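You operate a simulated robot arm through the tools that you are given. There is no shell and no other tool.

The job below is to be done with a simulated robot arm. You get a single attempt, and the scene is never put back.

## Task
Swap the slides in the viewer, light it for a look, then switch it off.
Fine: green slide in the viewer, blue slide in the black holder. Where these are worked on the way, their far stop is far enough and under half their travel is too little: switch of the slide viewer.

Only the result counts: the job must be done as asked and must still hold three seconds after the hand-in. Knocking over, shifting, dropping, spilling or breaking anything else fails it.

## Robot
A 6-joint arm with a two-finger gripper, fixed in place. Base frame: the origin is at the foot of the arm, x ahead of it, y to its left, z up. Readings come in cm, degrees, newtons and seconds.
With the tool pointing down near the work surface it reaches from about 32 to 68 cm from the base axis. Its first joint turns from -66.0 to 66.0 degrees. Payload 2.45 kg.
The tool frame sits at the grasp point between the pads (the TCP): z along the fingers, y along the line on which they close. The tips reach 3 cm beyond it. Largest opening 10.6 cm; the body of the gripper starts 7.9 cm behind the TCP.
Orientation is that of the tool frame in the base frame, as [roll, pitch, yaw] about the fixed x, y, z axes, in that order (R = Rz(yaw) Ry(pitch) Rx(roll)). With the fingers straight down and closing along the base's y, the tool's x points along the base's -x, its y along +y and its z along -z.

## Interface
- The arm moves only by the tool apply_moves. Its argument "series" is a list of rows, each a list of 6 numbers: the shift along the base's x, y, z in cm, then the turn, a rotation vector about the base's x, y, z in degrees. In form: [[dx, dy, dz, wx, wy, wz], ...]. A call has 1 to 20 rows; each row shifts and turns the commanded pose from where the row before left it. "fingers" is the gripper command, from -1 (shut) to 1 (fully open), values between in proportion, set as the call begins (left out, the last holds). Each row takes 0.2 s and may step no farther than 5 cm and 8.6 degrees from the row before; otherwise, or with a gripper value out of range, the whole call is refused. Where a pose cannot be reached the arm comes as near as it can. A force on the tool above 40 N (or 10 N above the force at the start of the call, whichever is more), or a blocked arm, ends the call early, and 0.2 s more pass. The fingers move at their own pace (about 15.3 cm/s each) and stop on an object; they squeeze with about 43 N. The grip force told is the motor's: it shows also when the fingers shut on nothing. Time passes only in rows, and 0.2 s behind the last, so rows that do not move let the fingers close. It gives the time, the measured TCP pose, the force on the tool (base axes), the opening and the grip force at its end, in the units of the frame above (readings bear some noise), with the torque about the TCP (base axes, N m) and any sound that the robot's microphone picked up.
- Cameras (640 x 400 px; columns grow to the right, rows downward): "scene" is fixed at [6.28, 42.12, 139.78]; the picture's right is [-0.68, -0.73, 0.00], its down [-0.46, 0.43, -0.78] and it looks along [0.57, -0.53, -0.63] (base axes); focal length 325 px, centre (320, 200). "wrist" rides on the gripper at [7.6, -0.2, -10.6] in the tool frame; the picture's right is [0.02, 1.00, 0.00], its down [-0.78, 0.02, -0.62] and it looks along [-0.62, 0.01, 0.78] (tool axes); focal length 247 px, centre (320, 200). There is no depth. A picture from a camera that has moved, and an enlarged one, comes with that camera's place and axes in the base frame and with its lens.
- snapshot(camera): a new picture of that camera. No time passes.
- inspect(camera, box): a new picture of the part [left, top, right, bottom] of that camera's present view, enlarged. No time passes.
- hand_in(): hands the job in; it is judged then, once.

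Nothing tells you positions but the pictures and the camera data. Unless the task says otherwise, let go and move clear before handing in.

The tools are called after "Call:" as a command line: name --pt "numbers of a row" for each row, then --argument value for the rest, lists and objects as JSON in quotes. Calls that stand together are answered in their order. apply_moves: Moves the arm, as the interface text tells. Its arguments: {"type":"object","properties":{"series":{"type":"array","items":{"type":"array","items":{"type":"number"}}},"fingers":{"type":"number"}},"required":["series"]} The other tools are called the same way: snapshot (camera) takes a picture; inspect (camera, box) takes an enlarged picture of a part of a camera's view; hand_in () hands the job in.

At the start:

```text
time: 0.0
position: [35.68, 16.39, 114.63]
orientation: [179.9, 0.0, 179.9]
force: [0.3, 0.0, 0.7]
wrist_torque: [0.05, 0.01, -0.03]
grip_width: 10.59
finger_force: 0.0
```

scene: 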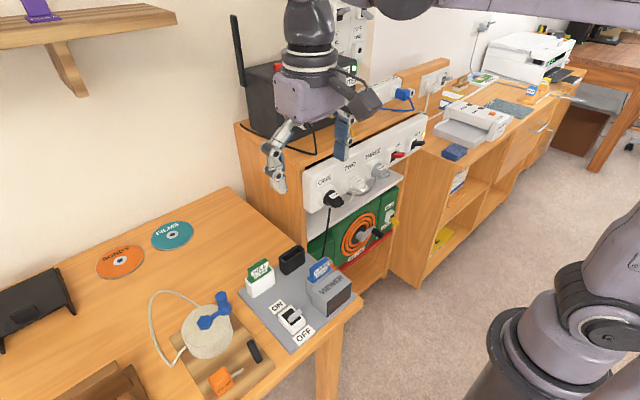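
wrist: 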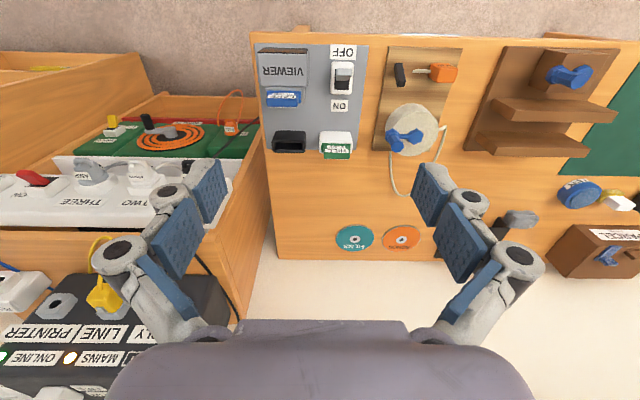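

I see a viewer on a grey panel with a blue slide in it, a green slide in a white holder, an empty black holder and a rocker/lever switch marked ON/OFF. I'll take close-up views first to locate everything.

Call:
inspect --camera "scene" --box '[220, 230, 380, 360]'

Call:
inspect --camera "wrist" --box '[250, 35, 380, 165]'

```text
3.08 times, centred on (300, 295) of scene
camera zoom: at [6.28, 42.12, 139.78], right [-0.68, -0.73, 0.0], down [-0.46, 0.43, -0.78], along [0.57, -0.53, -0.63], focal length 1000 px, centre (382, -92)
```

zoom: 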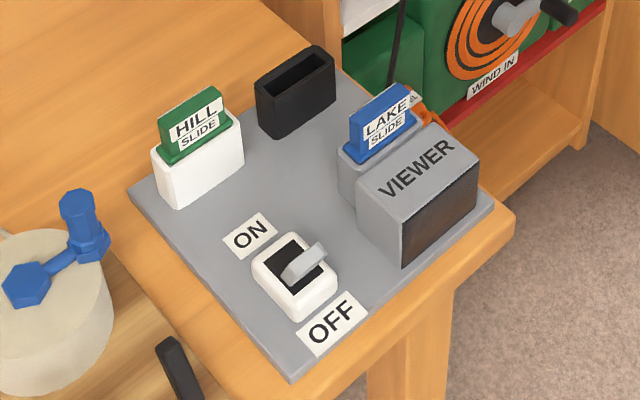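

```text
3.08 times, centred on (315, 100) of wrist
camera zoom: at [28.02, 16.29, 125.34], right [-0.02, 1.0, 0.0], down [0.78, 0.02, 0.62], along [0.62, 0.01, -0.78], focal length 760 px, centre (335, 508)
```

zoom: 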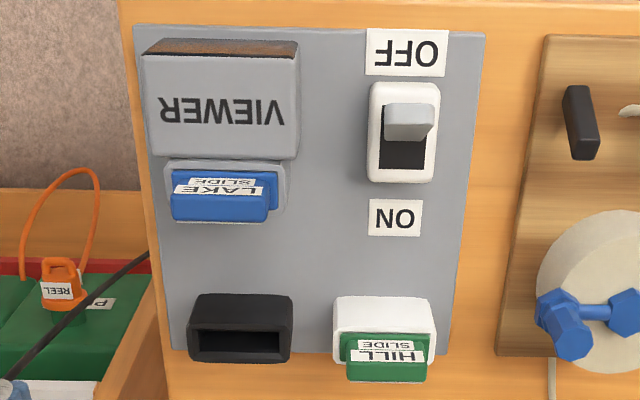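

The panel lies near z≈74 cm: the ON label is around (44, 20), the switch around (39.5, 20), the blue slide around (42, 10), the black holder around (50, 10) and the green slide around (52, 20). Next I lower the gripper partway for better pictures.

Call:
apply_moves --pt "0 -0.2 -3 0 0 0" --pt "0 -0.2 -3 0 0 0" --pt "0 -0.2 -3 0 0 0" --pt "0 -0.2 -3 0 0 0" --pt "0 -0.2 -3 0 0 0" --pt "0 0 0 0 0 0" --fingers 1

Call:
snapshot --camera "wrist"

Call:
snapshot --camera "scene"

```text
time: 1.4
position: [35.44, 15.3, 99.52]
orientation: [-179.9, 0.0, 179.9]
force: [-0.3, 0.2, -0.6]
wrist_torque: [0.03, 0.01, 0.03]
grip_width: 10.6
finger_force: 0.0
```

```text
taken
camera wrist: at [27.93, 15.1, 110.21], right [-0.02, 1.0, 0.0], down [0.78, 0.02, 0.62], along [0.62, 0.01, -0.78], focal length 247 px, centre (320, 200)
```

wrist: 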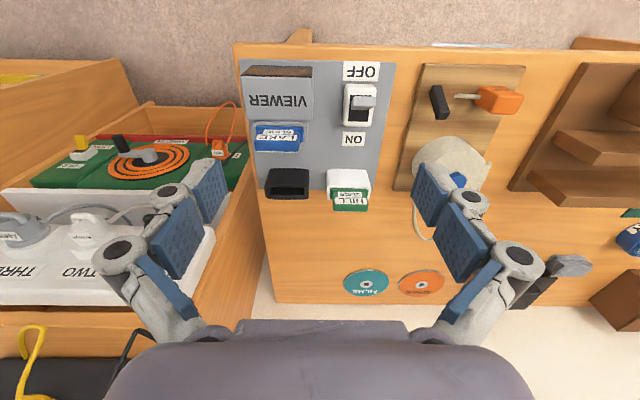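

```text
taken
```

scene: 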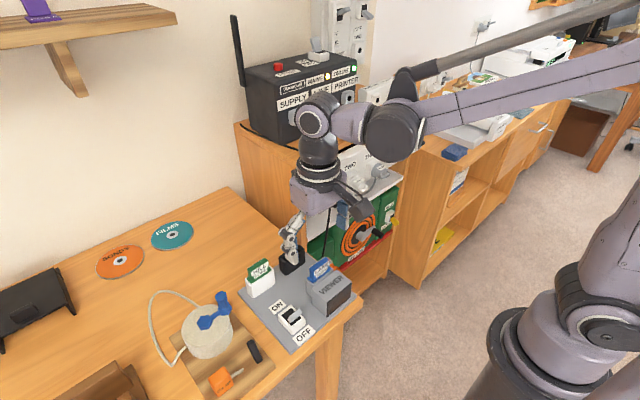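

The view is clear and the gripper hangs above the panel. I'll zoom in on the panel to measure it.

Call:
inspect --camera "wrist" --box '[230, 50, 410, 162]'

Call:
inspect --camera "wrist" --box '[240, 110, 400, 220]'

Call:
inspect --camera "scene" --box '[230, 240, 370, 350]'

```text
3.56 times, centred on (320, 106) of wrist
camera zoom: at [27.93, 15.1, 110.21], right [-0.02, 1.0, 0.0], down [0.78, 0.02, 0.62], along [0.62, 0.01, -0.78], focal length 878 px, centre (320, 534)
```

zoom: 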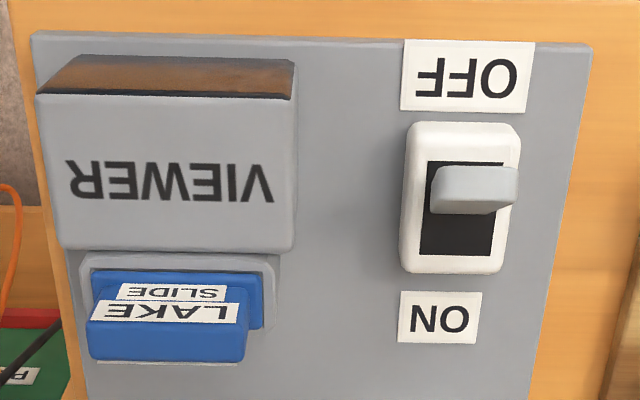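

```text
3.64 times, centred on (320, 165) of wrist
camera zoom: at [27.93, 15.1, 110.21], right [-0.02, 1.0, 0.0], down [0.78, 0.02, 0.62], along [0.62, 0.01, -0.78], focal length 898 px, centre (320, 327)
```

zoom: 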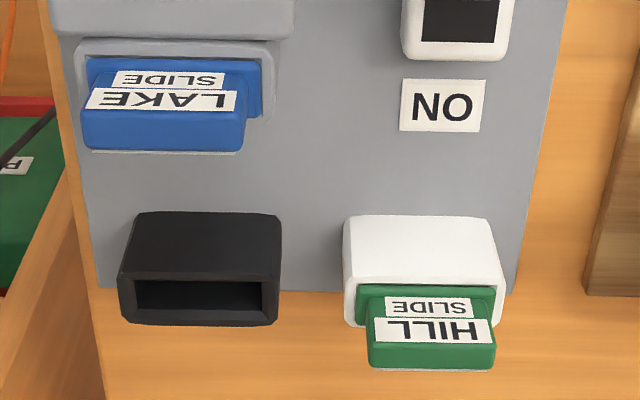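

```text
3.64 times, centred on (300, 295) of scene
camera zoom: at [6.28, 42.12, 139.78], right [-0.68, -0.73, 0.0], down [-0.46, 0.43, -0.78], along [0.57, -0.53, -0.63], focal length 1182 px, centre (393, -146)
```

zoom: 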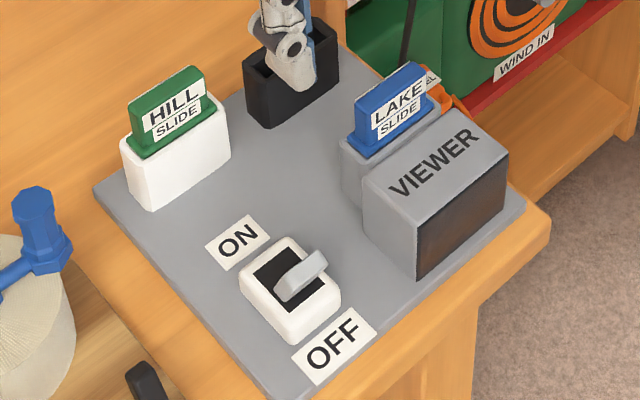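

I'll take tighter zooms of each slide, the black holder and the switch from both cameras so I can triangulate exact dimensions.

Call:
inspect --camera "scene" --box '[300, 250, 364, 290]'

Call:
inspect --camera "scene" --box '[240, 255, 304, 295]'

Call:
inspect --camera "wrist" --box '[244, 115, 308, 155]'

Call:
inspect --camera "wrist" --box '[310, 165, 374, 215]'

Call:
inspect --camera "wrist" --box '[256, 160, 320, 200]'

Call:
inspect --camera "wrist" --box '[330, 60, 394, 150]'

Call:
inspect --camera "scene" --box '[264, 290, 328, 350]'

```text
10.00 times, centred on (332, 270) of scene
camera zoom: at [6.28, 42.12, 139.78], right [-0.68, -0.73, 0.0], down [-0.46, 0.43, -0.78], along [0.57, -0.53, -0.63], focal length 3251 px, centre (200, -500)
```

zoom: 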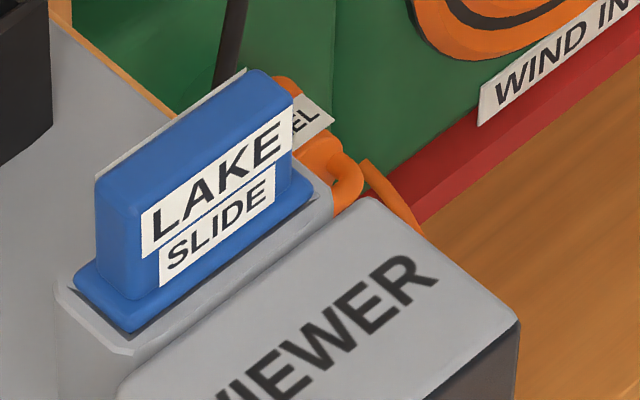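

```text
10.00 times, centred on (272, 275) of scene
camera zoom: at [6.28, 42.12, 139.78], right [-0.68, -0.73, 0.0], down [-0.46, 0.43, -0.78], along [0.57, -0.53, -0.63], focal length 3251 px, centre (800, -550)
```

zoom: 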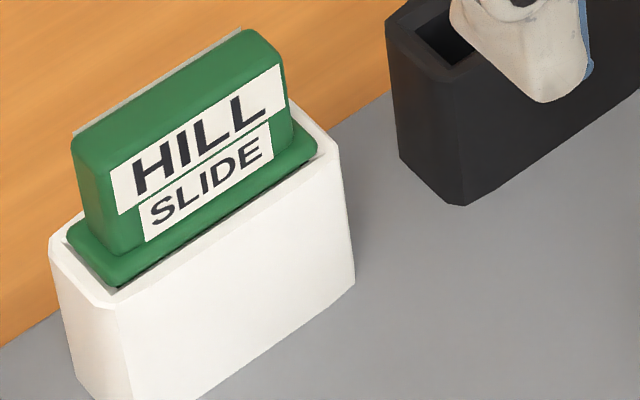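

```text
10.00 times, centred on (276, 135) of wrist
camera zoom: at [27.93, 15.1, 110.21], right [-0.02, 1.0, 0.0], down [0.78, 0.02, 0.62], along [0.62, 0.01, -0.78], focal length 2470 px, centre (760, 850)
```

zoom: 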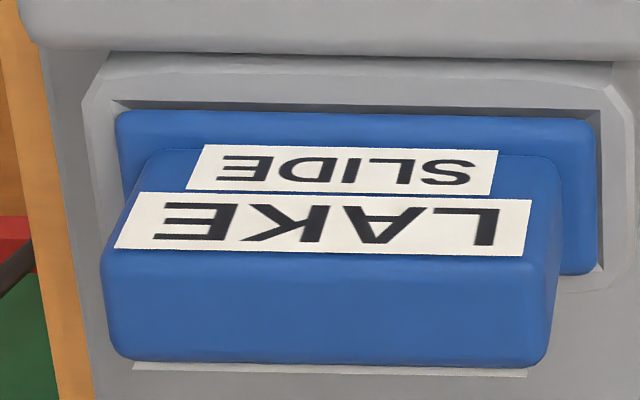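

```text
8.00 times, centred on (342, 190) of wrist
camera zoom: at [27.93, 15.1, 110.21], right [-0.02, 1.0, 0.0], down [0.78, 0.02, 0.62], along [0.62, 0.01, -0.78], focal length 1976 px, centre (144, 280)
```

zoom: 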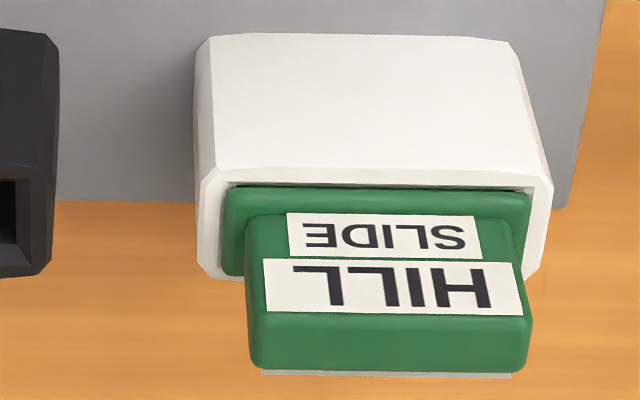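

```text
10.00 times, centred on (288, 180) of wrist
camera zoom: at [27.93, 15.1, 110.21], right [-0.02, 1.0, 0.0], down [0.78, 0.02, 0.62], along [0.62, 0.01, -0.78], focal length 2470 px, centre (640, 400)
```

zoom: 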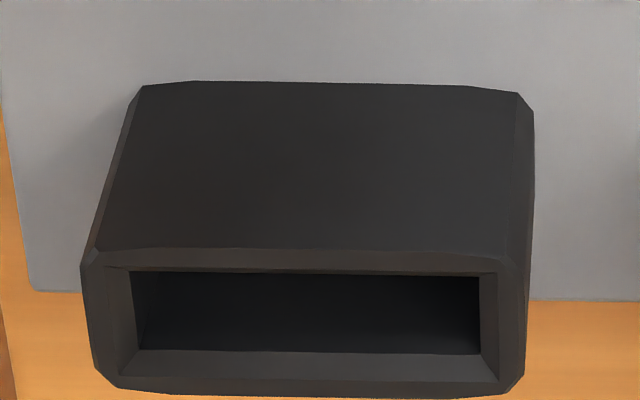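

```text
4.44 times, centred on (362, 105) of wrist
camera zoom: at [27.93, 15.1, 110.21], right [-0.02, 1.0, 0.0], down [0.78, 0.02, 0.62], along [0.62, 0.01, -0.78], focal length 1098 px, centre (133, 622)
```

zoom: 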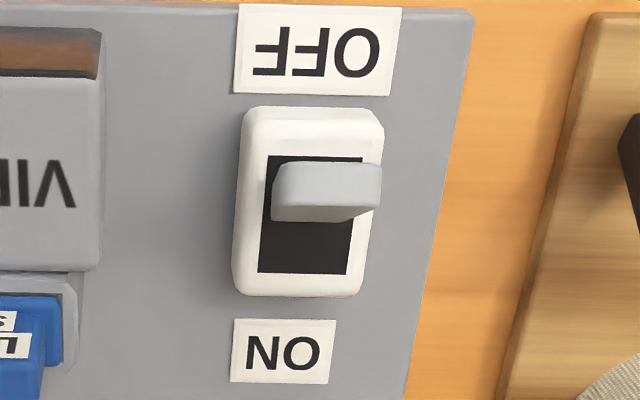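

```text
6.67 times, centred on (296, 320) of scene
camera zoom: at [6.28, 42.12, 139.78], right [-0.68, -0.73, 0.0], down [-0.46, 0.43, -0.78], along [0.57, -0.53, -0.63], focal length 2167 px, centre (480, -600)
```

zoom: 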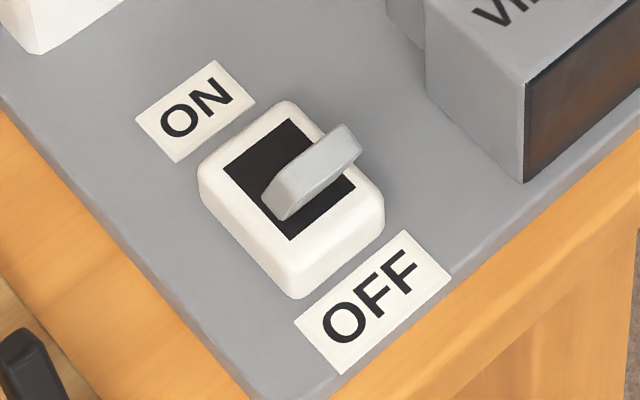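

The slides have a wide collar with a tab above it, about 5 cm wide along y and 1.4 cm thick. Blue tab is near (40.9, 10.3) with its top at z≈84, and the green tab is near (51, 20) with its top at z≈82.7. Next I hover above the blue tab and check alignment.

Call:
apply_moves --pt "2 -2 -2 0 0 0" --pt "2 -2 -2 0 0 0" --pt "1.3 -1 -2 0 0 0" --pt "0 0 -1.6 0 0 0" --pt "0 0 0 0 0 0" --fingers 1

Call:
snapshot --camera "wrist"

Call:
inspect --camera "scene" --box '[250, 220, 378, 300]'

```text
time: 2.6
position: [40.9, 10.31, 92.01]
orientation: [179.9, 0.0, 180.0]
force: [-0.8, 0.4, 0.3]
wrist_torque: [0.04, -0.01, -0.02]
grip_width: 10.64
finger_force: 0.0
```

```text
taken
camera wrist: at [33.31, 10.19, 102.75], right [-0.02, 1.0, 0.0], down [0.78, 0.02, 0.62], along [0.62, 0.01, -0.78], focal length 247 px, centre (320, 200)
```

wrist: 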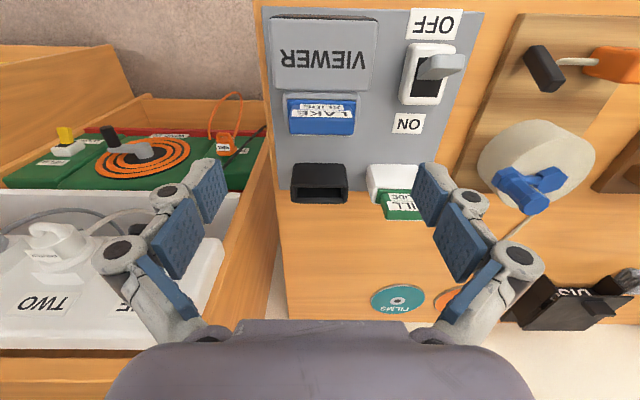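

```text
5.00 times, centred on (314, 260) of scene
camera zoom: at [6.28, 42.12, 139.78], right [-0.68, -0.73, 0.0], down [-0.46, 0.43, -0.78], along [0.57, -0.53, -0.63], focal length 1625 px, centre (350, -100)
```

zoom: 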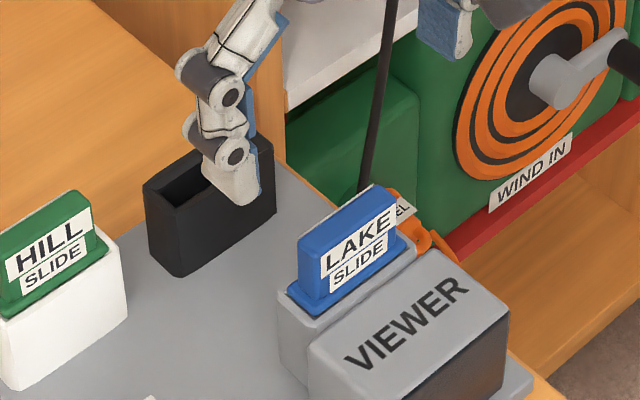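

The blue tab is centred in the view between the fingers. I'll zoom in to check x alignment and the height of the tab and collar.

Call:
inspect --camera "wrist" --box '[264, 80, 376, 150]'

Call:
inspect --camera "wrist" --box '[270, 150, 366, 210]'

Call:
inspect --camera "scene" --box '[270, 235, 334, 275]'

```text
5.71 times, centred on (320, 115) of wrist
camera zoom: at [33.31, 10.19, 102.75], right [-0.02, 1.0, 0.0], down [0.78, 0.02, 0.62], along [0.62, 0.01, -0.78], focal length 1411 px, centre (320, 686)
```

zoom: 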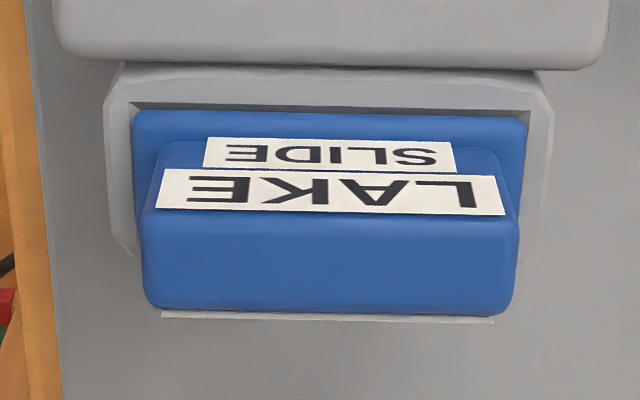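

```text
6.67 times, centred on (318, 180) of wrist
camera zoom: at [33.31, 10.19, 102.75], right [-0.02, 1.0, 0.0], down [0.78, 0.02, 0.62], along [0.62, 0.01, -0.78], focal length 1646 px, centre (333, 333)
```

zoom: 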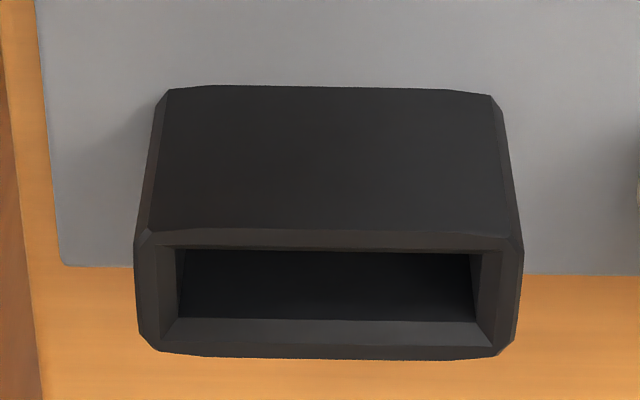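

```text
10.00 times, centred on (302, 255) of scene
camera zoom: at [6.28, 42.12, 139.78], right [-0.68, -0.73, 0.0], down [-0.46, 0.43, -0.78], along [0.57, -0.53, -0.63], focal length 3251 px, centre (500, -350)
```

zoom: 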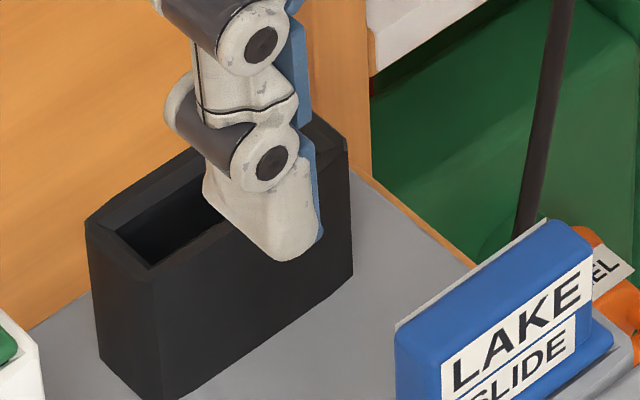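

The tab top is around z≈84 and the collar around z≈81, and I'm aligned in x to within about 0.1 cm. I'll narrow the fingers and go down in stages, checking the clearance.

Call:
apply_moves --pt "0 0.1 0 0 0 0" --pt "0 0 0 0 0 0" --pt "0 0 -1.5 0 0 0" --pt "0 0 -1.5 0 0 0" --pt "0 0 -1.5 0 0 0" --pt "0 0 -1.0 0 0 0" --pt "0 0 0 0 0 0" --fingers 0.36

Call:
inspect --camera "scene" --box '[290, 240, 370, 290]'

Call:
inspect --camera "wrist" --box '[220, 60, 420, 200]'

```text
time: 4.2
position: [41.02, 10.43, 86.48]
orientation: [179.9, 0.0, 180.0]
force: [0.2, 0.3, -0.1]
wrist_torque: [0.04, 0.0, 0.0]
grip_width: 7.18
finger_force: 0.0
```

```text
8.00 times, centred on (330, 265) of scene
camera zoom: at [6.28, 42.12, 139.78], right [-0.68, -0.73, 0.0], down [-0.46, 0.43, -0.78], along [0.57, -0.53, -0.63], focal length 2600 px, centre (240, -320)
```

zoom: 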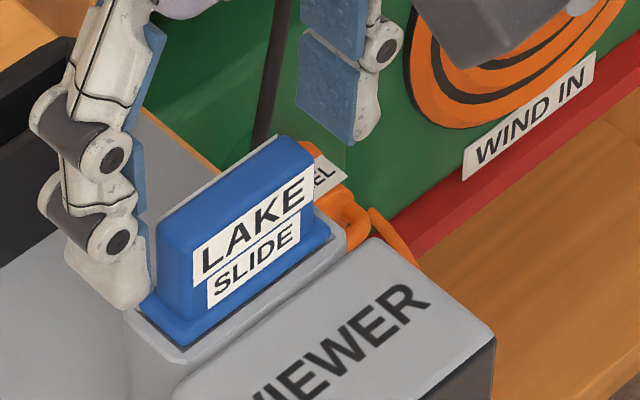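

```text
2.86 times, centred on (320, 130) of wrist
camera zoom: at [33.34, 10.24, 97.21], right [-0.02, 1.0, 0.0], down [0.78, 0.02, 0.62], along [0.62, 0.01, -0.78], focal length 706 px, centre (320, 400)
```

zoom: 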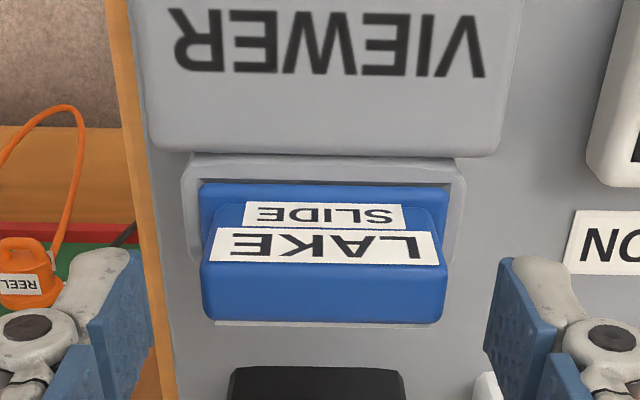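

The scene projection matches the fingertip position well: the collar top is at z≈81.0 and the tab top at z≈84.2. I'll go down so the tips sit at z≈81.4, then close on the tab.

Call:
apply_moves --pt "0 0 -1.0 0 0 0" --pt "0 0 -0.7 0 0 0" --pt "0 0 -0.4 0 0 0" --pt "0 0 0 0 0 0"

Call:
inspect --camera "scene" --box '[290, 240, 370, 290]'

Call:
inspect --camera "wrist" --box '[220, 60, 420, 200]'

```text
time: 5.2
position: [40.84, 10.59, 84.47]
orientation: [180.0, 0.0, -180.0]
force: [0.5, 0.9, 1.0]
wrist_torque: [0.01, 0.0, 0.03]
grip_width: 7.23
finger_force: 0.0
```

```text
8.00 times, centred on (330, 265) of scene
camera zoom: at [6.28, 42.12, 139.78], right [-0.68, -0.73, 0.0], down [-0.46, 0.43, -0.78], along [0.57, -0.53, -0.63], focal length 2600 px, centre (240, -320)
```

zoom: 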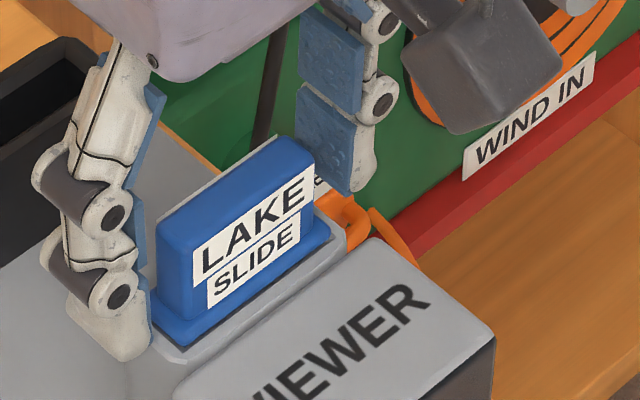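

```text
2.86 times, centred on (320, 130) of wrist
camera zoom: at [33.29, 10.35, 95.15], right [-0.02, 1.0, 0.0], down [0.78, 0.02, 0.62], along [0.62, 0.01, -0.78], focal length 706 px, centre (320, 400)
```

zoom: 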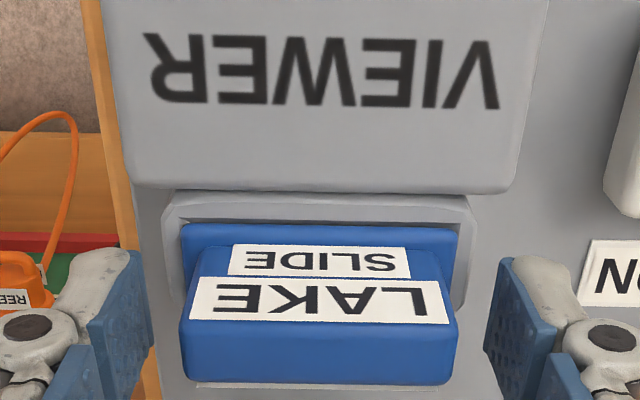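

The tips are beside the tab and just above the collar. I'll close the gripper now.

Call:
apply_moves --pt "0 0 0 0 0 0" --pt "0 0 0 0 0 0" --pt "0 0 0 0 0 0" --fingers -1

Call:
inspect --camera "scene" --box '[290, 240, 370, 290]'

Call:
inspect --camera "wrist" --box '[220, 60, 420, 200]'

```text
time: 6.0
position: [40.9, 10.43, 84.59]
orientation: [180.0, 0.0, -180.0]
force: [1.2, -2.2, 26.0]
wrist_torque: [-0.32, 0.24, 0.03]
grip_width: 4.87
finger_force: 42.3
```

```text
8.00 times, centred on (330, 265) of scene
camera zoom: at [6.25, 42.11, 139.78], right [-0.68, -0.73, 0.0], down [-0.46, 0.43, -0.78], along [0.57, -0.53, -0.62], focal length 2600 px, centre (240, -320)
```

zoom: 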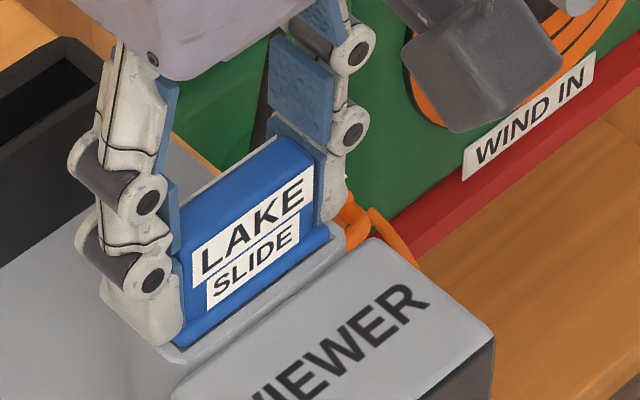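

```text
2.86 times, centred on (320, 130) of wrist
camera zoom: at [33.29, 10.32, 95.2], right [-0.02, 1.0, 0.0], down [0.78, 0.02, 0.62], along [0.62, 0.01, -0.78], focal length 706 px, centre (320, 400)
```

zoom: 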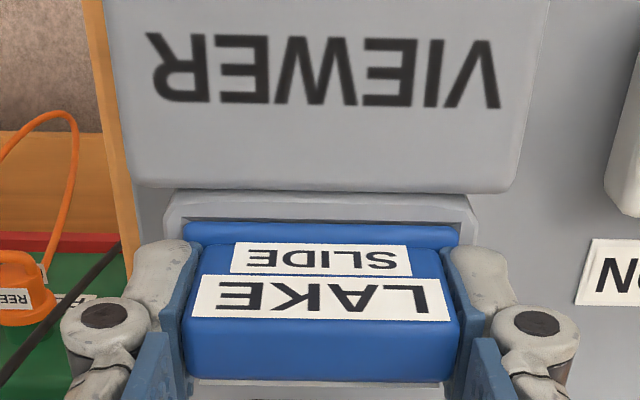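

The tab is gripped at 4.87 cm, with the tips resting lightly on the collar. I'll lift it straight up slowly.

Call:
apply_moves --pt "0 0 0.3 0 0 0" --pt "0 0 0.5 0 0 0" --pt "0 0 0.7 0 0 0" --pt "0 0 0 0 0 0"

Call:
inspect --camera "scene" --box '[290, 240, 370, 290]'

```text
time: 7.0
position: [40.96, 10.44, 85.93]
orientation: [180.0, 0.0, 180.0]
force: [0.1, -0.1, -1.3]
wrist_torque: [0.01, 0.03, -0.01]
grip_width: 4.85
finger_force: 43.2
```

```text
8.00 times, centred on (330, 265) of scene
camera zoom: at [6.28, 42.12, 139.78], right [-0.68, -0.73, 0.0], down [-0.46, 0.43, -0.78], along [0.57, -0.53, -0.63], focal length 2600 px, centre (240, -320)
```

zoom: 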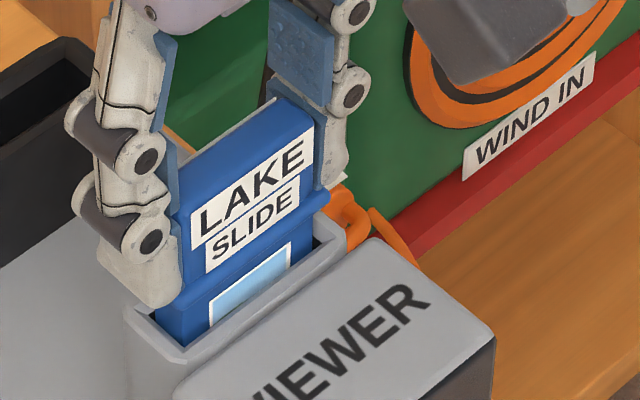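

The slide is lifting freely. I continue up until it is fully out.

Call:
apply_moves --pt "0 0 1 0 0 0" --pt "0 0 1 0 0 0" --pt "0 0 1 0 0 0" --pt "0 0 1.5 0 0 0" --pt "0 0 1.5 0 0 0" --pt "0 0 2 0 0 0" --pt "0 0 2 0 0 0" --pt "0 0 0 0 0 0"

Call:
inspect --camera "scene" --box '[260, 210, 372, 300]'

Call:
snapshot --camera "wrist"

```text
time: 8.8
position: [40.85, 10.42, 95.94]
orientation: [-180.0, 0.0, 179.9]
force: [-0.2, -0.7, -0.2]
wrist_torque: [0.0, -0.01, 0.04]
grip_width: 4.84
finger_force: 42.9
```

```text
4.44 times, centred on (316, 255) of scene
camera zoom: at [6.28, 42.12, 139.78], right [-0.68, -0.73, 0.0], down [-0.46, 0.43, -0.78], along [0.57, -0.53, -0.63], focal length 1445 px, centre (338, -44)
```

zoom: 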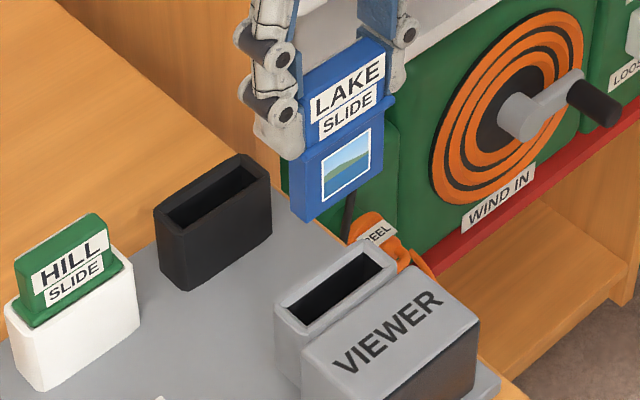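

```text
taken
camera wrist: at [33.28, 10.22, 106.74], right [-0.02, 1.0, 0.0], down [0.78, 0.02, 0.62], along [0.62, 0.01, -0.78], focal length 247 px, centre (320, 200)
```

wrist: 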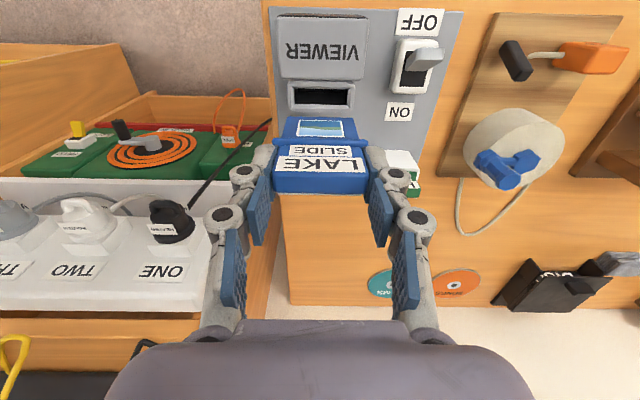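

The slide is fully out. Now I'll zoom in on the black holder's slot from the scene camera to fix its location.

Call:
inspect --camera "scene" --box '[268, 238, 316, 268]'

Call:
inspect --camera "scene" --box '[296, 214, 360, 290]'

Call:
inspect --camera "wrist" --box '[256, 64, 384, 206]'

```text
13.33 times, centred on (292, 253) of scene
camera zoom: at [6.28, 42.12, 139.78], right [-0.68, -0.73, 0.0], down [-0.46, 0.43, -0.78], along [0.57, -0.53, -0.63], focal length 4334 px, centre (693, -507)
```

zoom: 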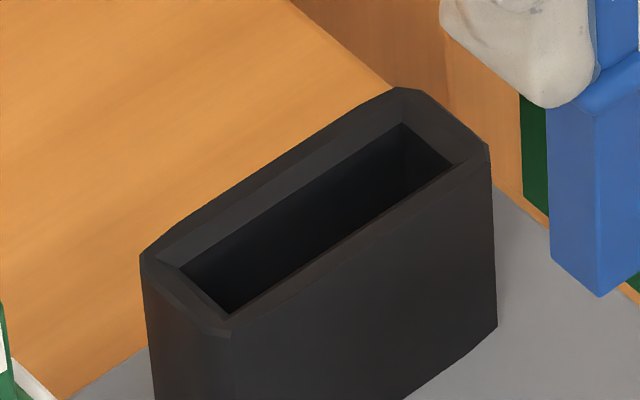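

```text
5.26 times, centred on (328, 252) of scene
camera zoom: at [6.28, 42.12, 139.78], right [-0.68, -0.73, 0.0], down [-0.46, 0.43, -0.78], along [0.57, -0.53, -0.63], focal length 1711 px, centre (278, -74)
```

zoom: 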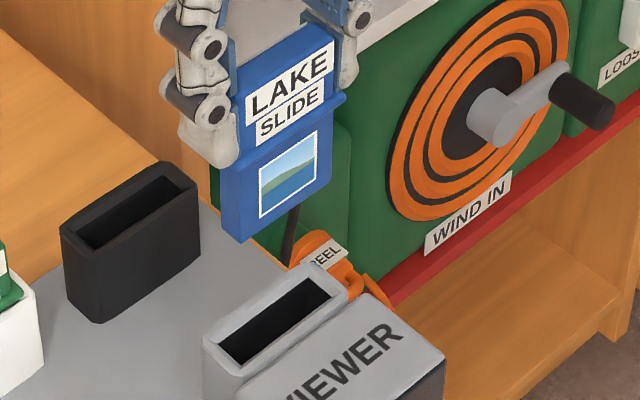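

```text
2.82 times, centred on (320, 135) of wrist
camera zoom: at [33.28, 10.22, 106.74], right [-0.02, 1.0, 0.0], down [0.78, 0.02, 0.62], along [0.62, 0.01, -0.78], focal length 696 px, centre (320, 383)
```

zoom: 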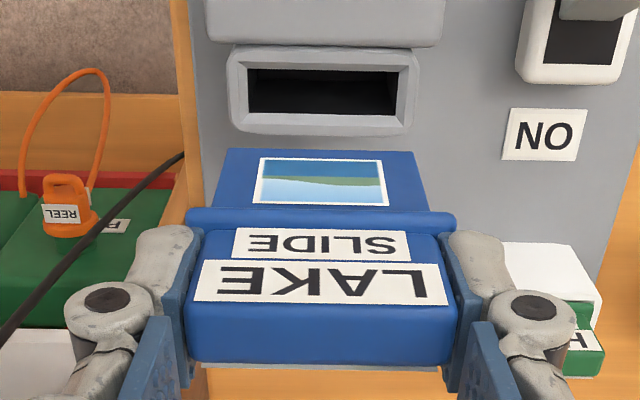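

I want to verify the wrist camera against the fingertip geometry before trusting it for the black holder, so I'll zoom in on the fingertips and the viewer slot.

Call:
inspect --camera "wrist" --box '[356, 130, 420, 210]'

Call:
inspect --camera "wrist" --box '[276, 66, 364, 120]'

Call:
inspect --camera "scene" --box '[296, 222, 344, 262]'

Call:
inspect --camera "scene" --box '[304, 260, 352, 290]'

```text
5.00 times, centred on (388, 170) of wrist
camera zoom: at [33.28, 10.22, 106.74], right [-0.02, 1.0, 0.0], down [0.78, 0.02, 0.62], along [0.62, 0.01, -0.78], focal length 1235 px, centre (-20, 350)
```

zoom: 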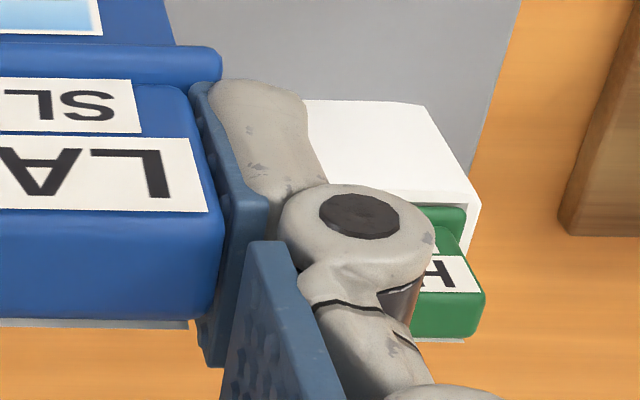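

```text
7.27 times, centred on (320, 93) of wrist
camera zoom: at [33.28, 10.22, 106.74], right [-0.02, 1.0, 0.0], down [0.78, 0.02, 0.62], along [0.62, 0.01, -0.78], focal length 1796 px, centre (320, 978)
```

zoom: 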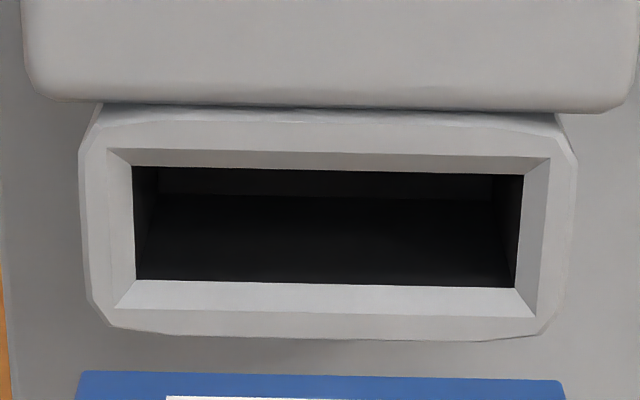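

```text
10.00 times, centred on (320, 242) of scene
camera zoom: at [6.28, 42.12, 139.78], right [-0.68, -0.73, 0.0], down [-0.46, 0.43, -0.78], along [0.57, -0.53, -0.63], focal length 3251 px, centre (320, -220)
```

zoom: 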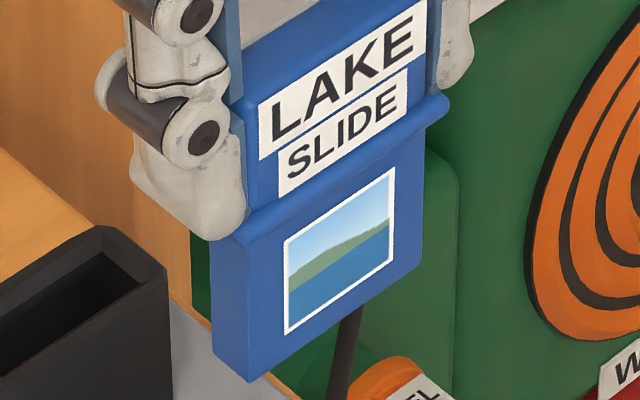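

```text
13.33 times, centred on (328, 275) of scene
camera zoom: at [6.28, 42.12, 139.78], right [-0.68, -0.73, 0.0], down [-0.46, 0.43, -0.78], along [0.57, -0.53, -0.63], focal length 4334 px, centre (213, -800)
```

zoom: 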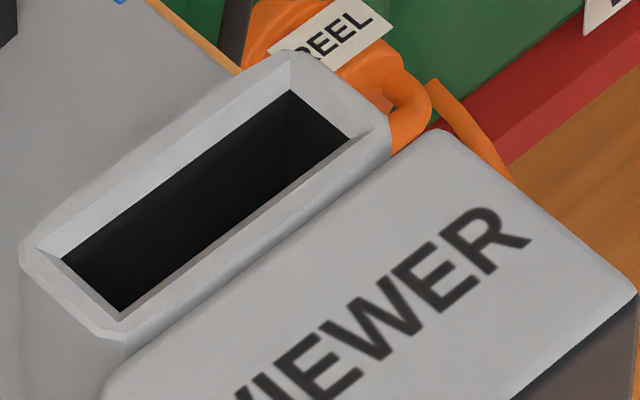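

Before moving across to the black holder I need the clearance to the cabinet side panel, which lies on the low-y side of the table. I'll look at it from both cameras.

Call:
inspect --camera "wrist" --box '[170, 90, 330, 340]'

Call:
inspect --camera "scene" --box '[220, 110, 350, 270]'

```text
1.60 times, centred on (250, 215) of wrist
camera zoom: at [33.28, 10.22, 106.74], right [-0.02, 1.0, 0.0], down [0.78, 0.02, 0.62], along [0.62, 0.01, -0.78], focal length 395 px, centre (432, 176)
```

zoom: 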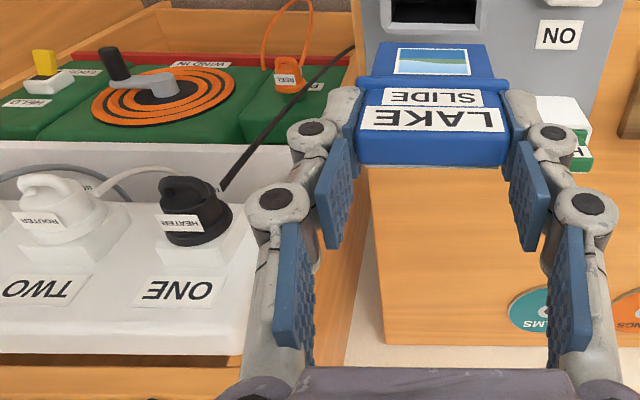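

```text
2.50 times, centred on (285, 190) of scene
camera zoom: at [6.28, 42.12, 139.78], right [-0.68, -0.73, 0.0], down [-0.46, 0.43, -0.78], along [0.57, -0.53, -0.63], focal length 813 px, centre (408, 225)
```

zoom: 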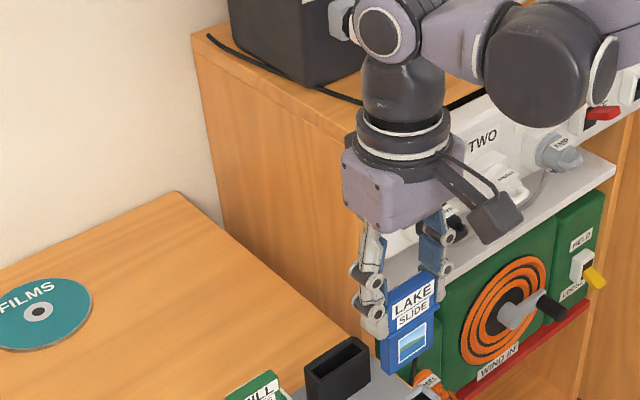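

The cabinet side is at about y≈-3, well clear of the gripper. I'll carry the blue slide over the black holder at about x≈51.1 and check alignment from above.

Call:
apply_moves --pt "1.5 0 0 0 0 0" --pt "2 0 0 0 0 0" --pt "2 0 0 0 0 0" --pt "2 0 0 0 0 0" --pt "1.7 0 0 0 0 0" --pt "1 0 0 0 0 0" --pt "0 0 -2 0 0 0" --pt "0 0 -2 0 0 0" --pt "0 0 -2 0 0 0" --pt "0 0 -1.5 0 0 0" --pt "0 0 0 0 0 0"

Call:
snapshot --camera "wrist"

Call:
inspect --camera "scene" --box '[260, 215, 340, 265]'

Call:
inspect --camera "wrist" --box '[256, 50, 384, 140]'

```text
time: 11.2
position: [51.09, 10.66, 88.68]
orientation: [-180.0, 0.0, 179.9]
force: [-0.2, -0.4, 0.7]
wrist_torque: [0.01, -0.04, 0.01]
grip_width: 4.84
finger_force: 42.7
```

```text
taken
camera wrist: at [43.52, 10.38, 99.28], right [-0.02, 1.0, 0.0], down [0.78, 0.02, 0.62], along [0.62, 0.01, -0.78], focal length 247 px, centre (320, 200)
```

wrist: 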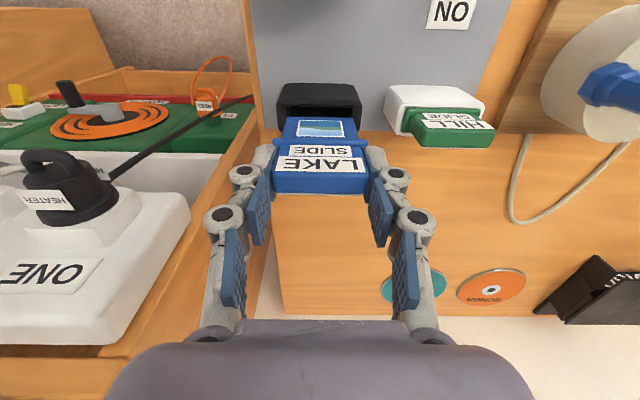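

```text
8.00 times, centred on (300, 240) of scene
camera zoom: at [6.28, 42.12, 139.78], right [-0.68, -0.73, 0.0], down [-0.46, 0.43, -0.78], along [0.57, -0.53, -0.63], focal length 2600 px, centre (480, -120)
```

zoom: 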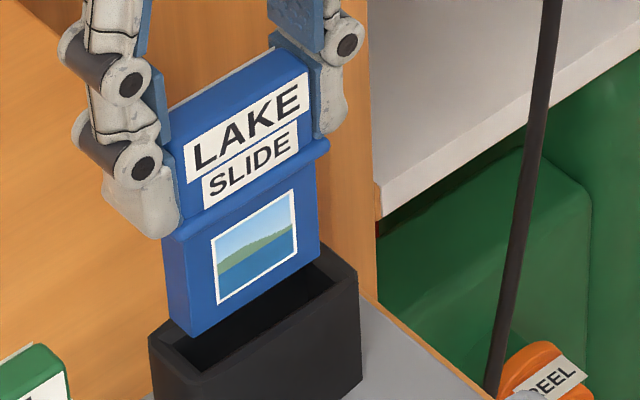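

```text
4.44 times, centred on (320, 95) of wrist
camera zoom: at [43.52, 10.38, 99.28], right [-0.02, 1.0, 0.0], down [0.78, 0.02, 0.62], along [0.62, 0.01, -0.78], focal length 1098 px, centre (320, 667)
```

zoom: 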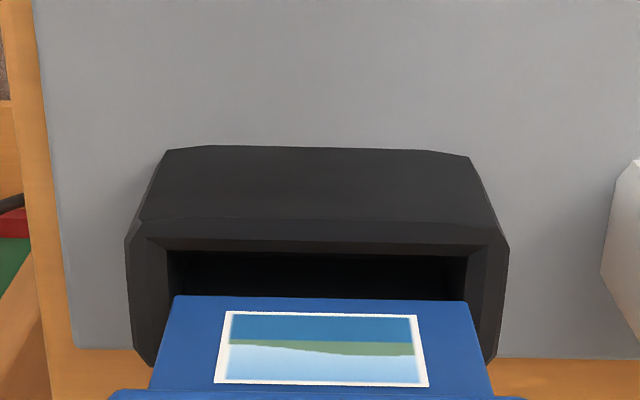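

Above the black holder the slide is nearly aligned: y is good, and x looks about 0.35 cm too far forward. I'll correct that and recheck before inserting.

Call:
apply_moves --pt "-0.35 -0.07 0 0 0 0" --pt "0 0 0 0 0 0"

Call:
inspect --camera "wrist" --box '[256, 50, 384, 140]'

Call:
inspect --camera "scene" --box '[268, 230, 332, 270]'

```text
time: 11.8
position: [50.83, 10.39, 88.48]
orientation: [-180.0, 0.0, 180.0]
force: [0.1, -0.6, 0.8]
wrist_torque: [-0.05, 0.02, 0.01]
grip_width: 4.83
finger_force: 43.5
```

```text
4.44 times, centred on (320, 95) of wrist
camera zoom: at [43.24, 10.27, 99.25], right [-0.02, 1.0, 0.0], down [0.78, 0.02, 0.62], along [0.62, 0.01, -0.78], focal length 1098 px, centre (320, 667)
```

zoom: 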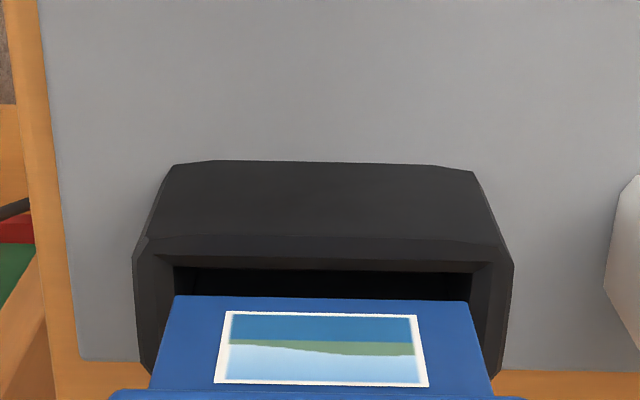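

```text
10.00 times, centred on (300, 250) of scene
camera zoom: at [6.28, 42.12, 139.78], right [-0.68, -0.73, 0.0], down [-0.46, 0.43, -0.78], along [0.57, -0.53, -0.63], focal length 3251 px, centre (520, -300)
```

zoom: 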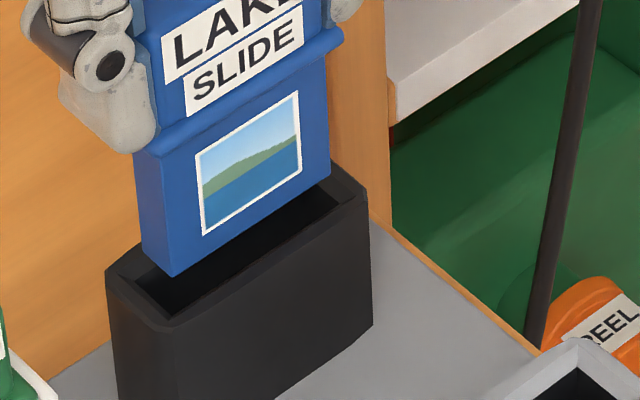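

I'll zoom in tighter on the slide bottom and slot edge in the scene camera to verify the slide isn't tilted.

Call:
inspect --camera "scene" --box '[276, 240, 312, 266]'

Call:
inspect --camera "scene" --box '[268, 205, 324, 260]'

```text
15.38 times, centred on (294, 253) of scene
camera zoom: at [6.28, 42.12, 139.78], right [-0.68, -0.73, 0.0], down [-0.46, 0.43, -0.78], along [0.57, -0.53, -0.63], focal length 5001 px, centre (720, -615)
```

zoom: 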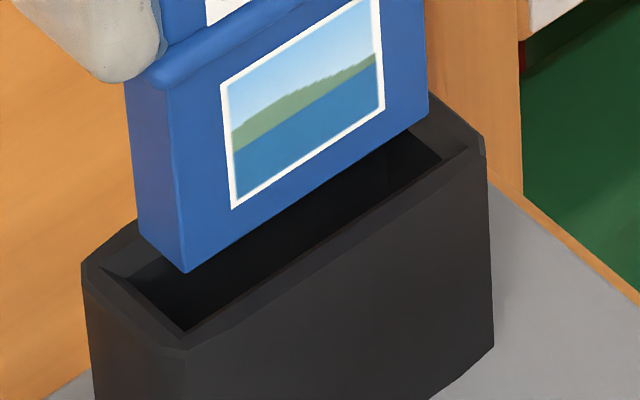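

```text
7.27 times, centred on (296, 232) of scene
camera zoom: at [6.28, 42.12, 139.78], right [-0.68, -0.73, 0.0], down [-0.46, 0.43, -0.78], along [0.57, -0.53, -0.63], focal length 2364 px, centre (494, -36)
```

zoom: 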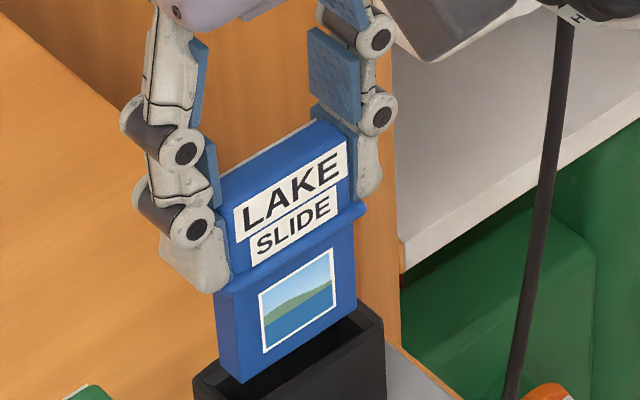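

The alignment is good to about 0.1 cm and the slide needs roughly 1 cm to enter the bevel. I'll lower gently and watch the force.

Call:
apply_moves --pt "0.03 0 -0.4 0 0 0" --pt "0 0 -0.4 0 0 0" --pt "0 0 -0.4 0 0 0" --pt "0 0 -0.3 0 0 0" --pt "0 0 0 0 0 0"

Call:
inspect --camera "scene" --box '[276, 240, 312, 266]'

Call:
inspect --camera "wrist" --box '[256, 50, 384, 140]'

```text
time: 13.0
position: [50.81, 10.56, 87.02]
orientation: [180.0, 0.0, -180.0]
force: [-0.8, -0.1, 0.2]
wrist_torque: [-0.01, -0.01, -0.02]
grip_width: 4.85
finger_force: 42.9
```

```text
15.38 times, centred on (294, 253) of scene
camera zoom: at [6.28, 42.12, 139.78], right [-0.68, -0.73, 0.0], down [-0.46, 0.43, -0.78], along [0.57, -0.53, -0.63], focal length 5001 px, centre (720, -615)
```

zoom: 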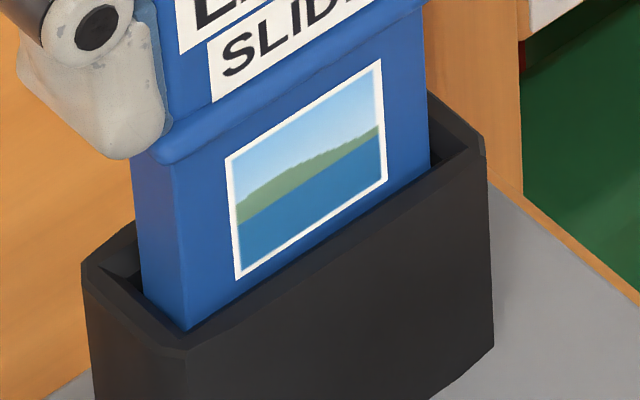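

```text
4.44 times, centred on (320, 95) of wrist
camera zoom: at [43.17, 10.35, 97.72], right [-0.02, 1.0, 0.0], down [0.78, 0.02, 0.62], along [0.62, 0.01, -0.78], focal length 1098 px, centre (320, 667)
```

zoom: 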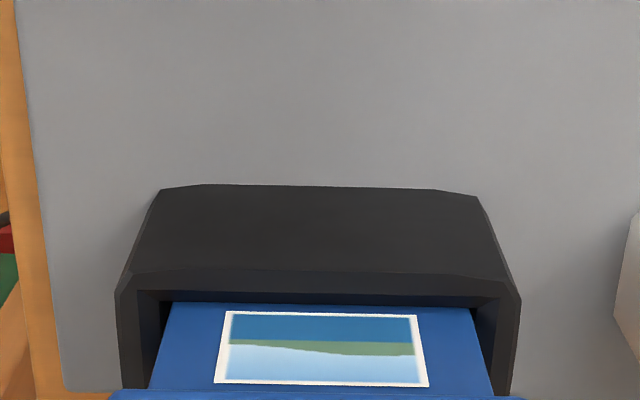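

It entered the slot with no contact force. I continue lowering in small steps.

Call:
apply_moves --pt "0 0 -0.4 0 0 0" --pt "0 0 -0.4 0 0 0" --pt "0 0 -0.4 0 0 0" --pt "0 0 -0.4 0 0 0" --pt "0 0 -0.4 0 0 0" --pt "0 0 -0.4 0 0 0" --pt "0 0 0 0 0 0"

Call:
inspect --camera "scene" --box '[272, 230, 320, 266]'

Call:
inspect --camera "wrist" --box '[256, 70, 384, 200]'

```text
time: 14.6
position: [50.85, 10.48, 84.44]
orientation: [-180.0, 0.0, -179.9]
force: [5.7, 0.2, 1.3]
wrist_torque: [0.01, -0.28, -0.01]
grip_width: 4.88
finger_force: 43.7
```

```text
11.11 times, centred on (296, 248) of scene
camera zoom: at [6.29, 42.12, 139.77], right [-0.68, -0.73, 0.0], down [-0.46, 0.43, -0.78], along [0.57, -0.53, -0.63], focal length 3612 px, centre (587, -333)
```

zoom: 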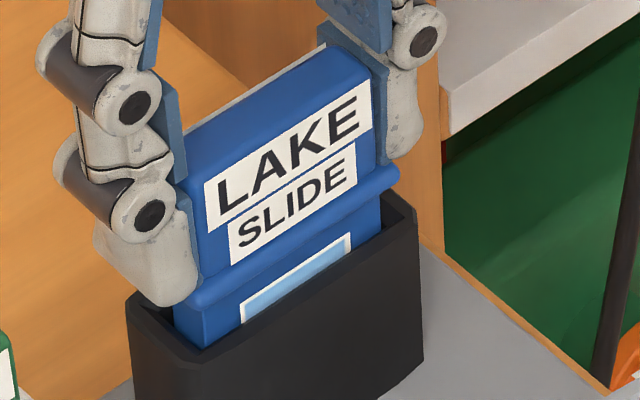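

```text
3.08 times, centred on (320, 135) of wrist
camera zoom: at [43.12, 10.29, 95.23], right [-0.02, 1.0, 0.0], down [0.78, 0.02, 0.62], along [0.62, 0.01, -0.78], focal length 760 px, centre (320, 400)
```

zoom: 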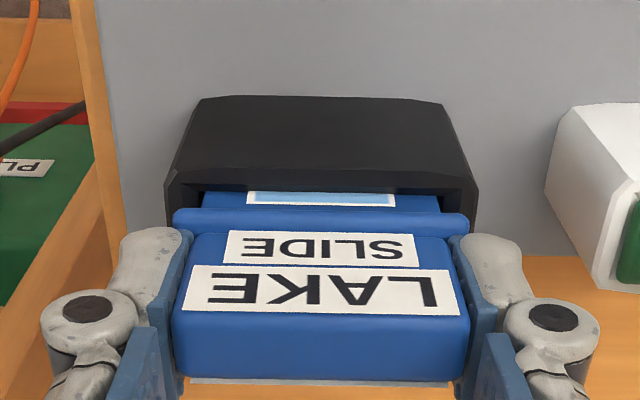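

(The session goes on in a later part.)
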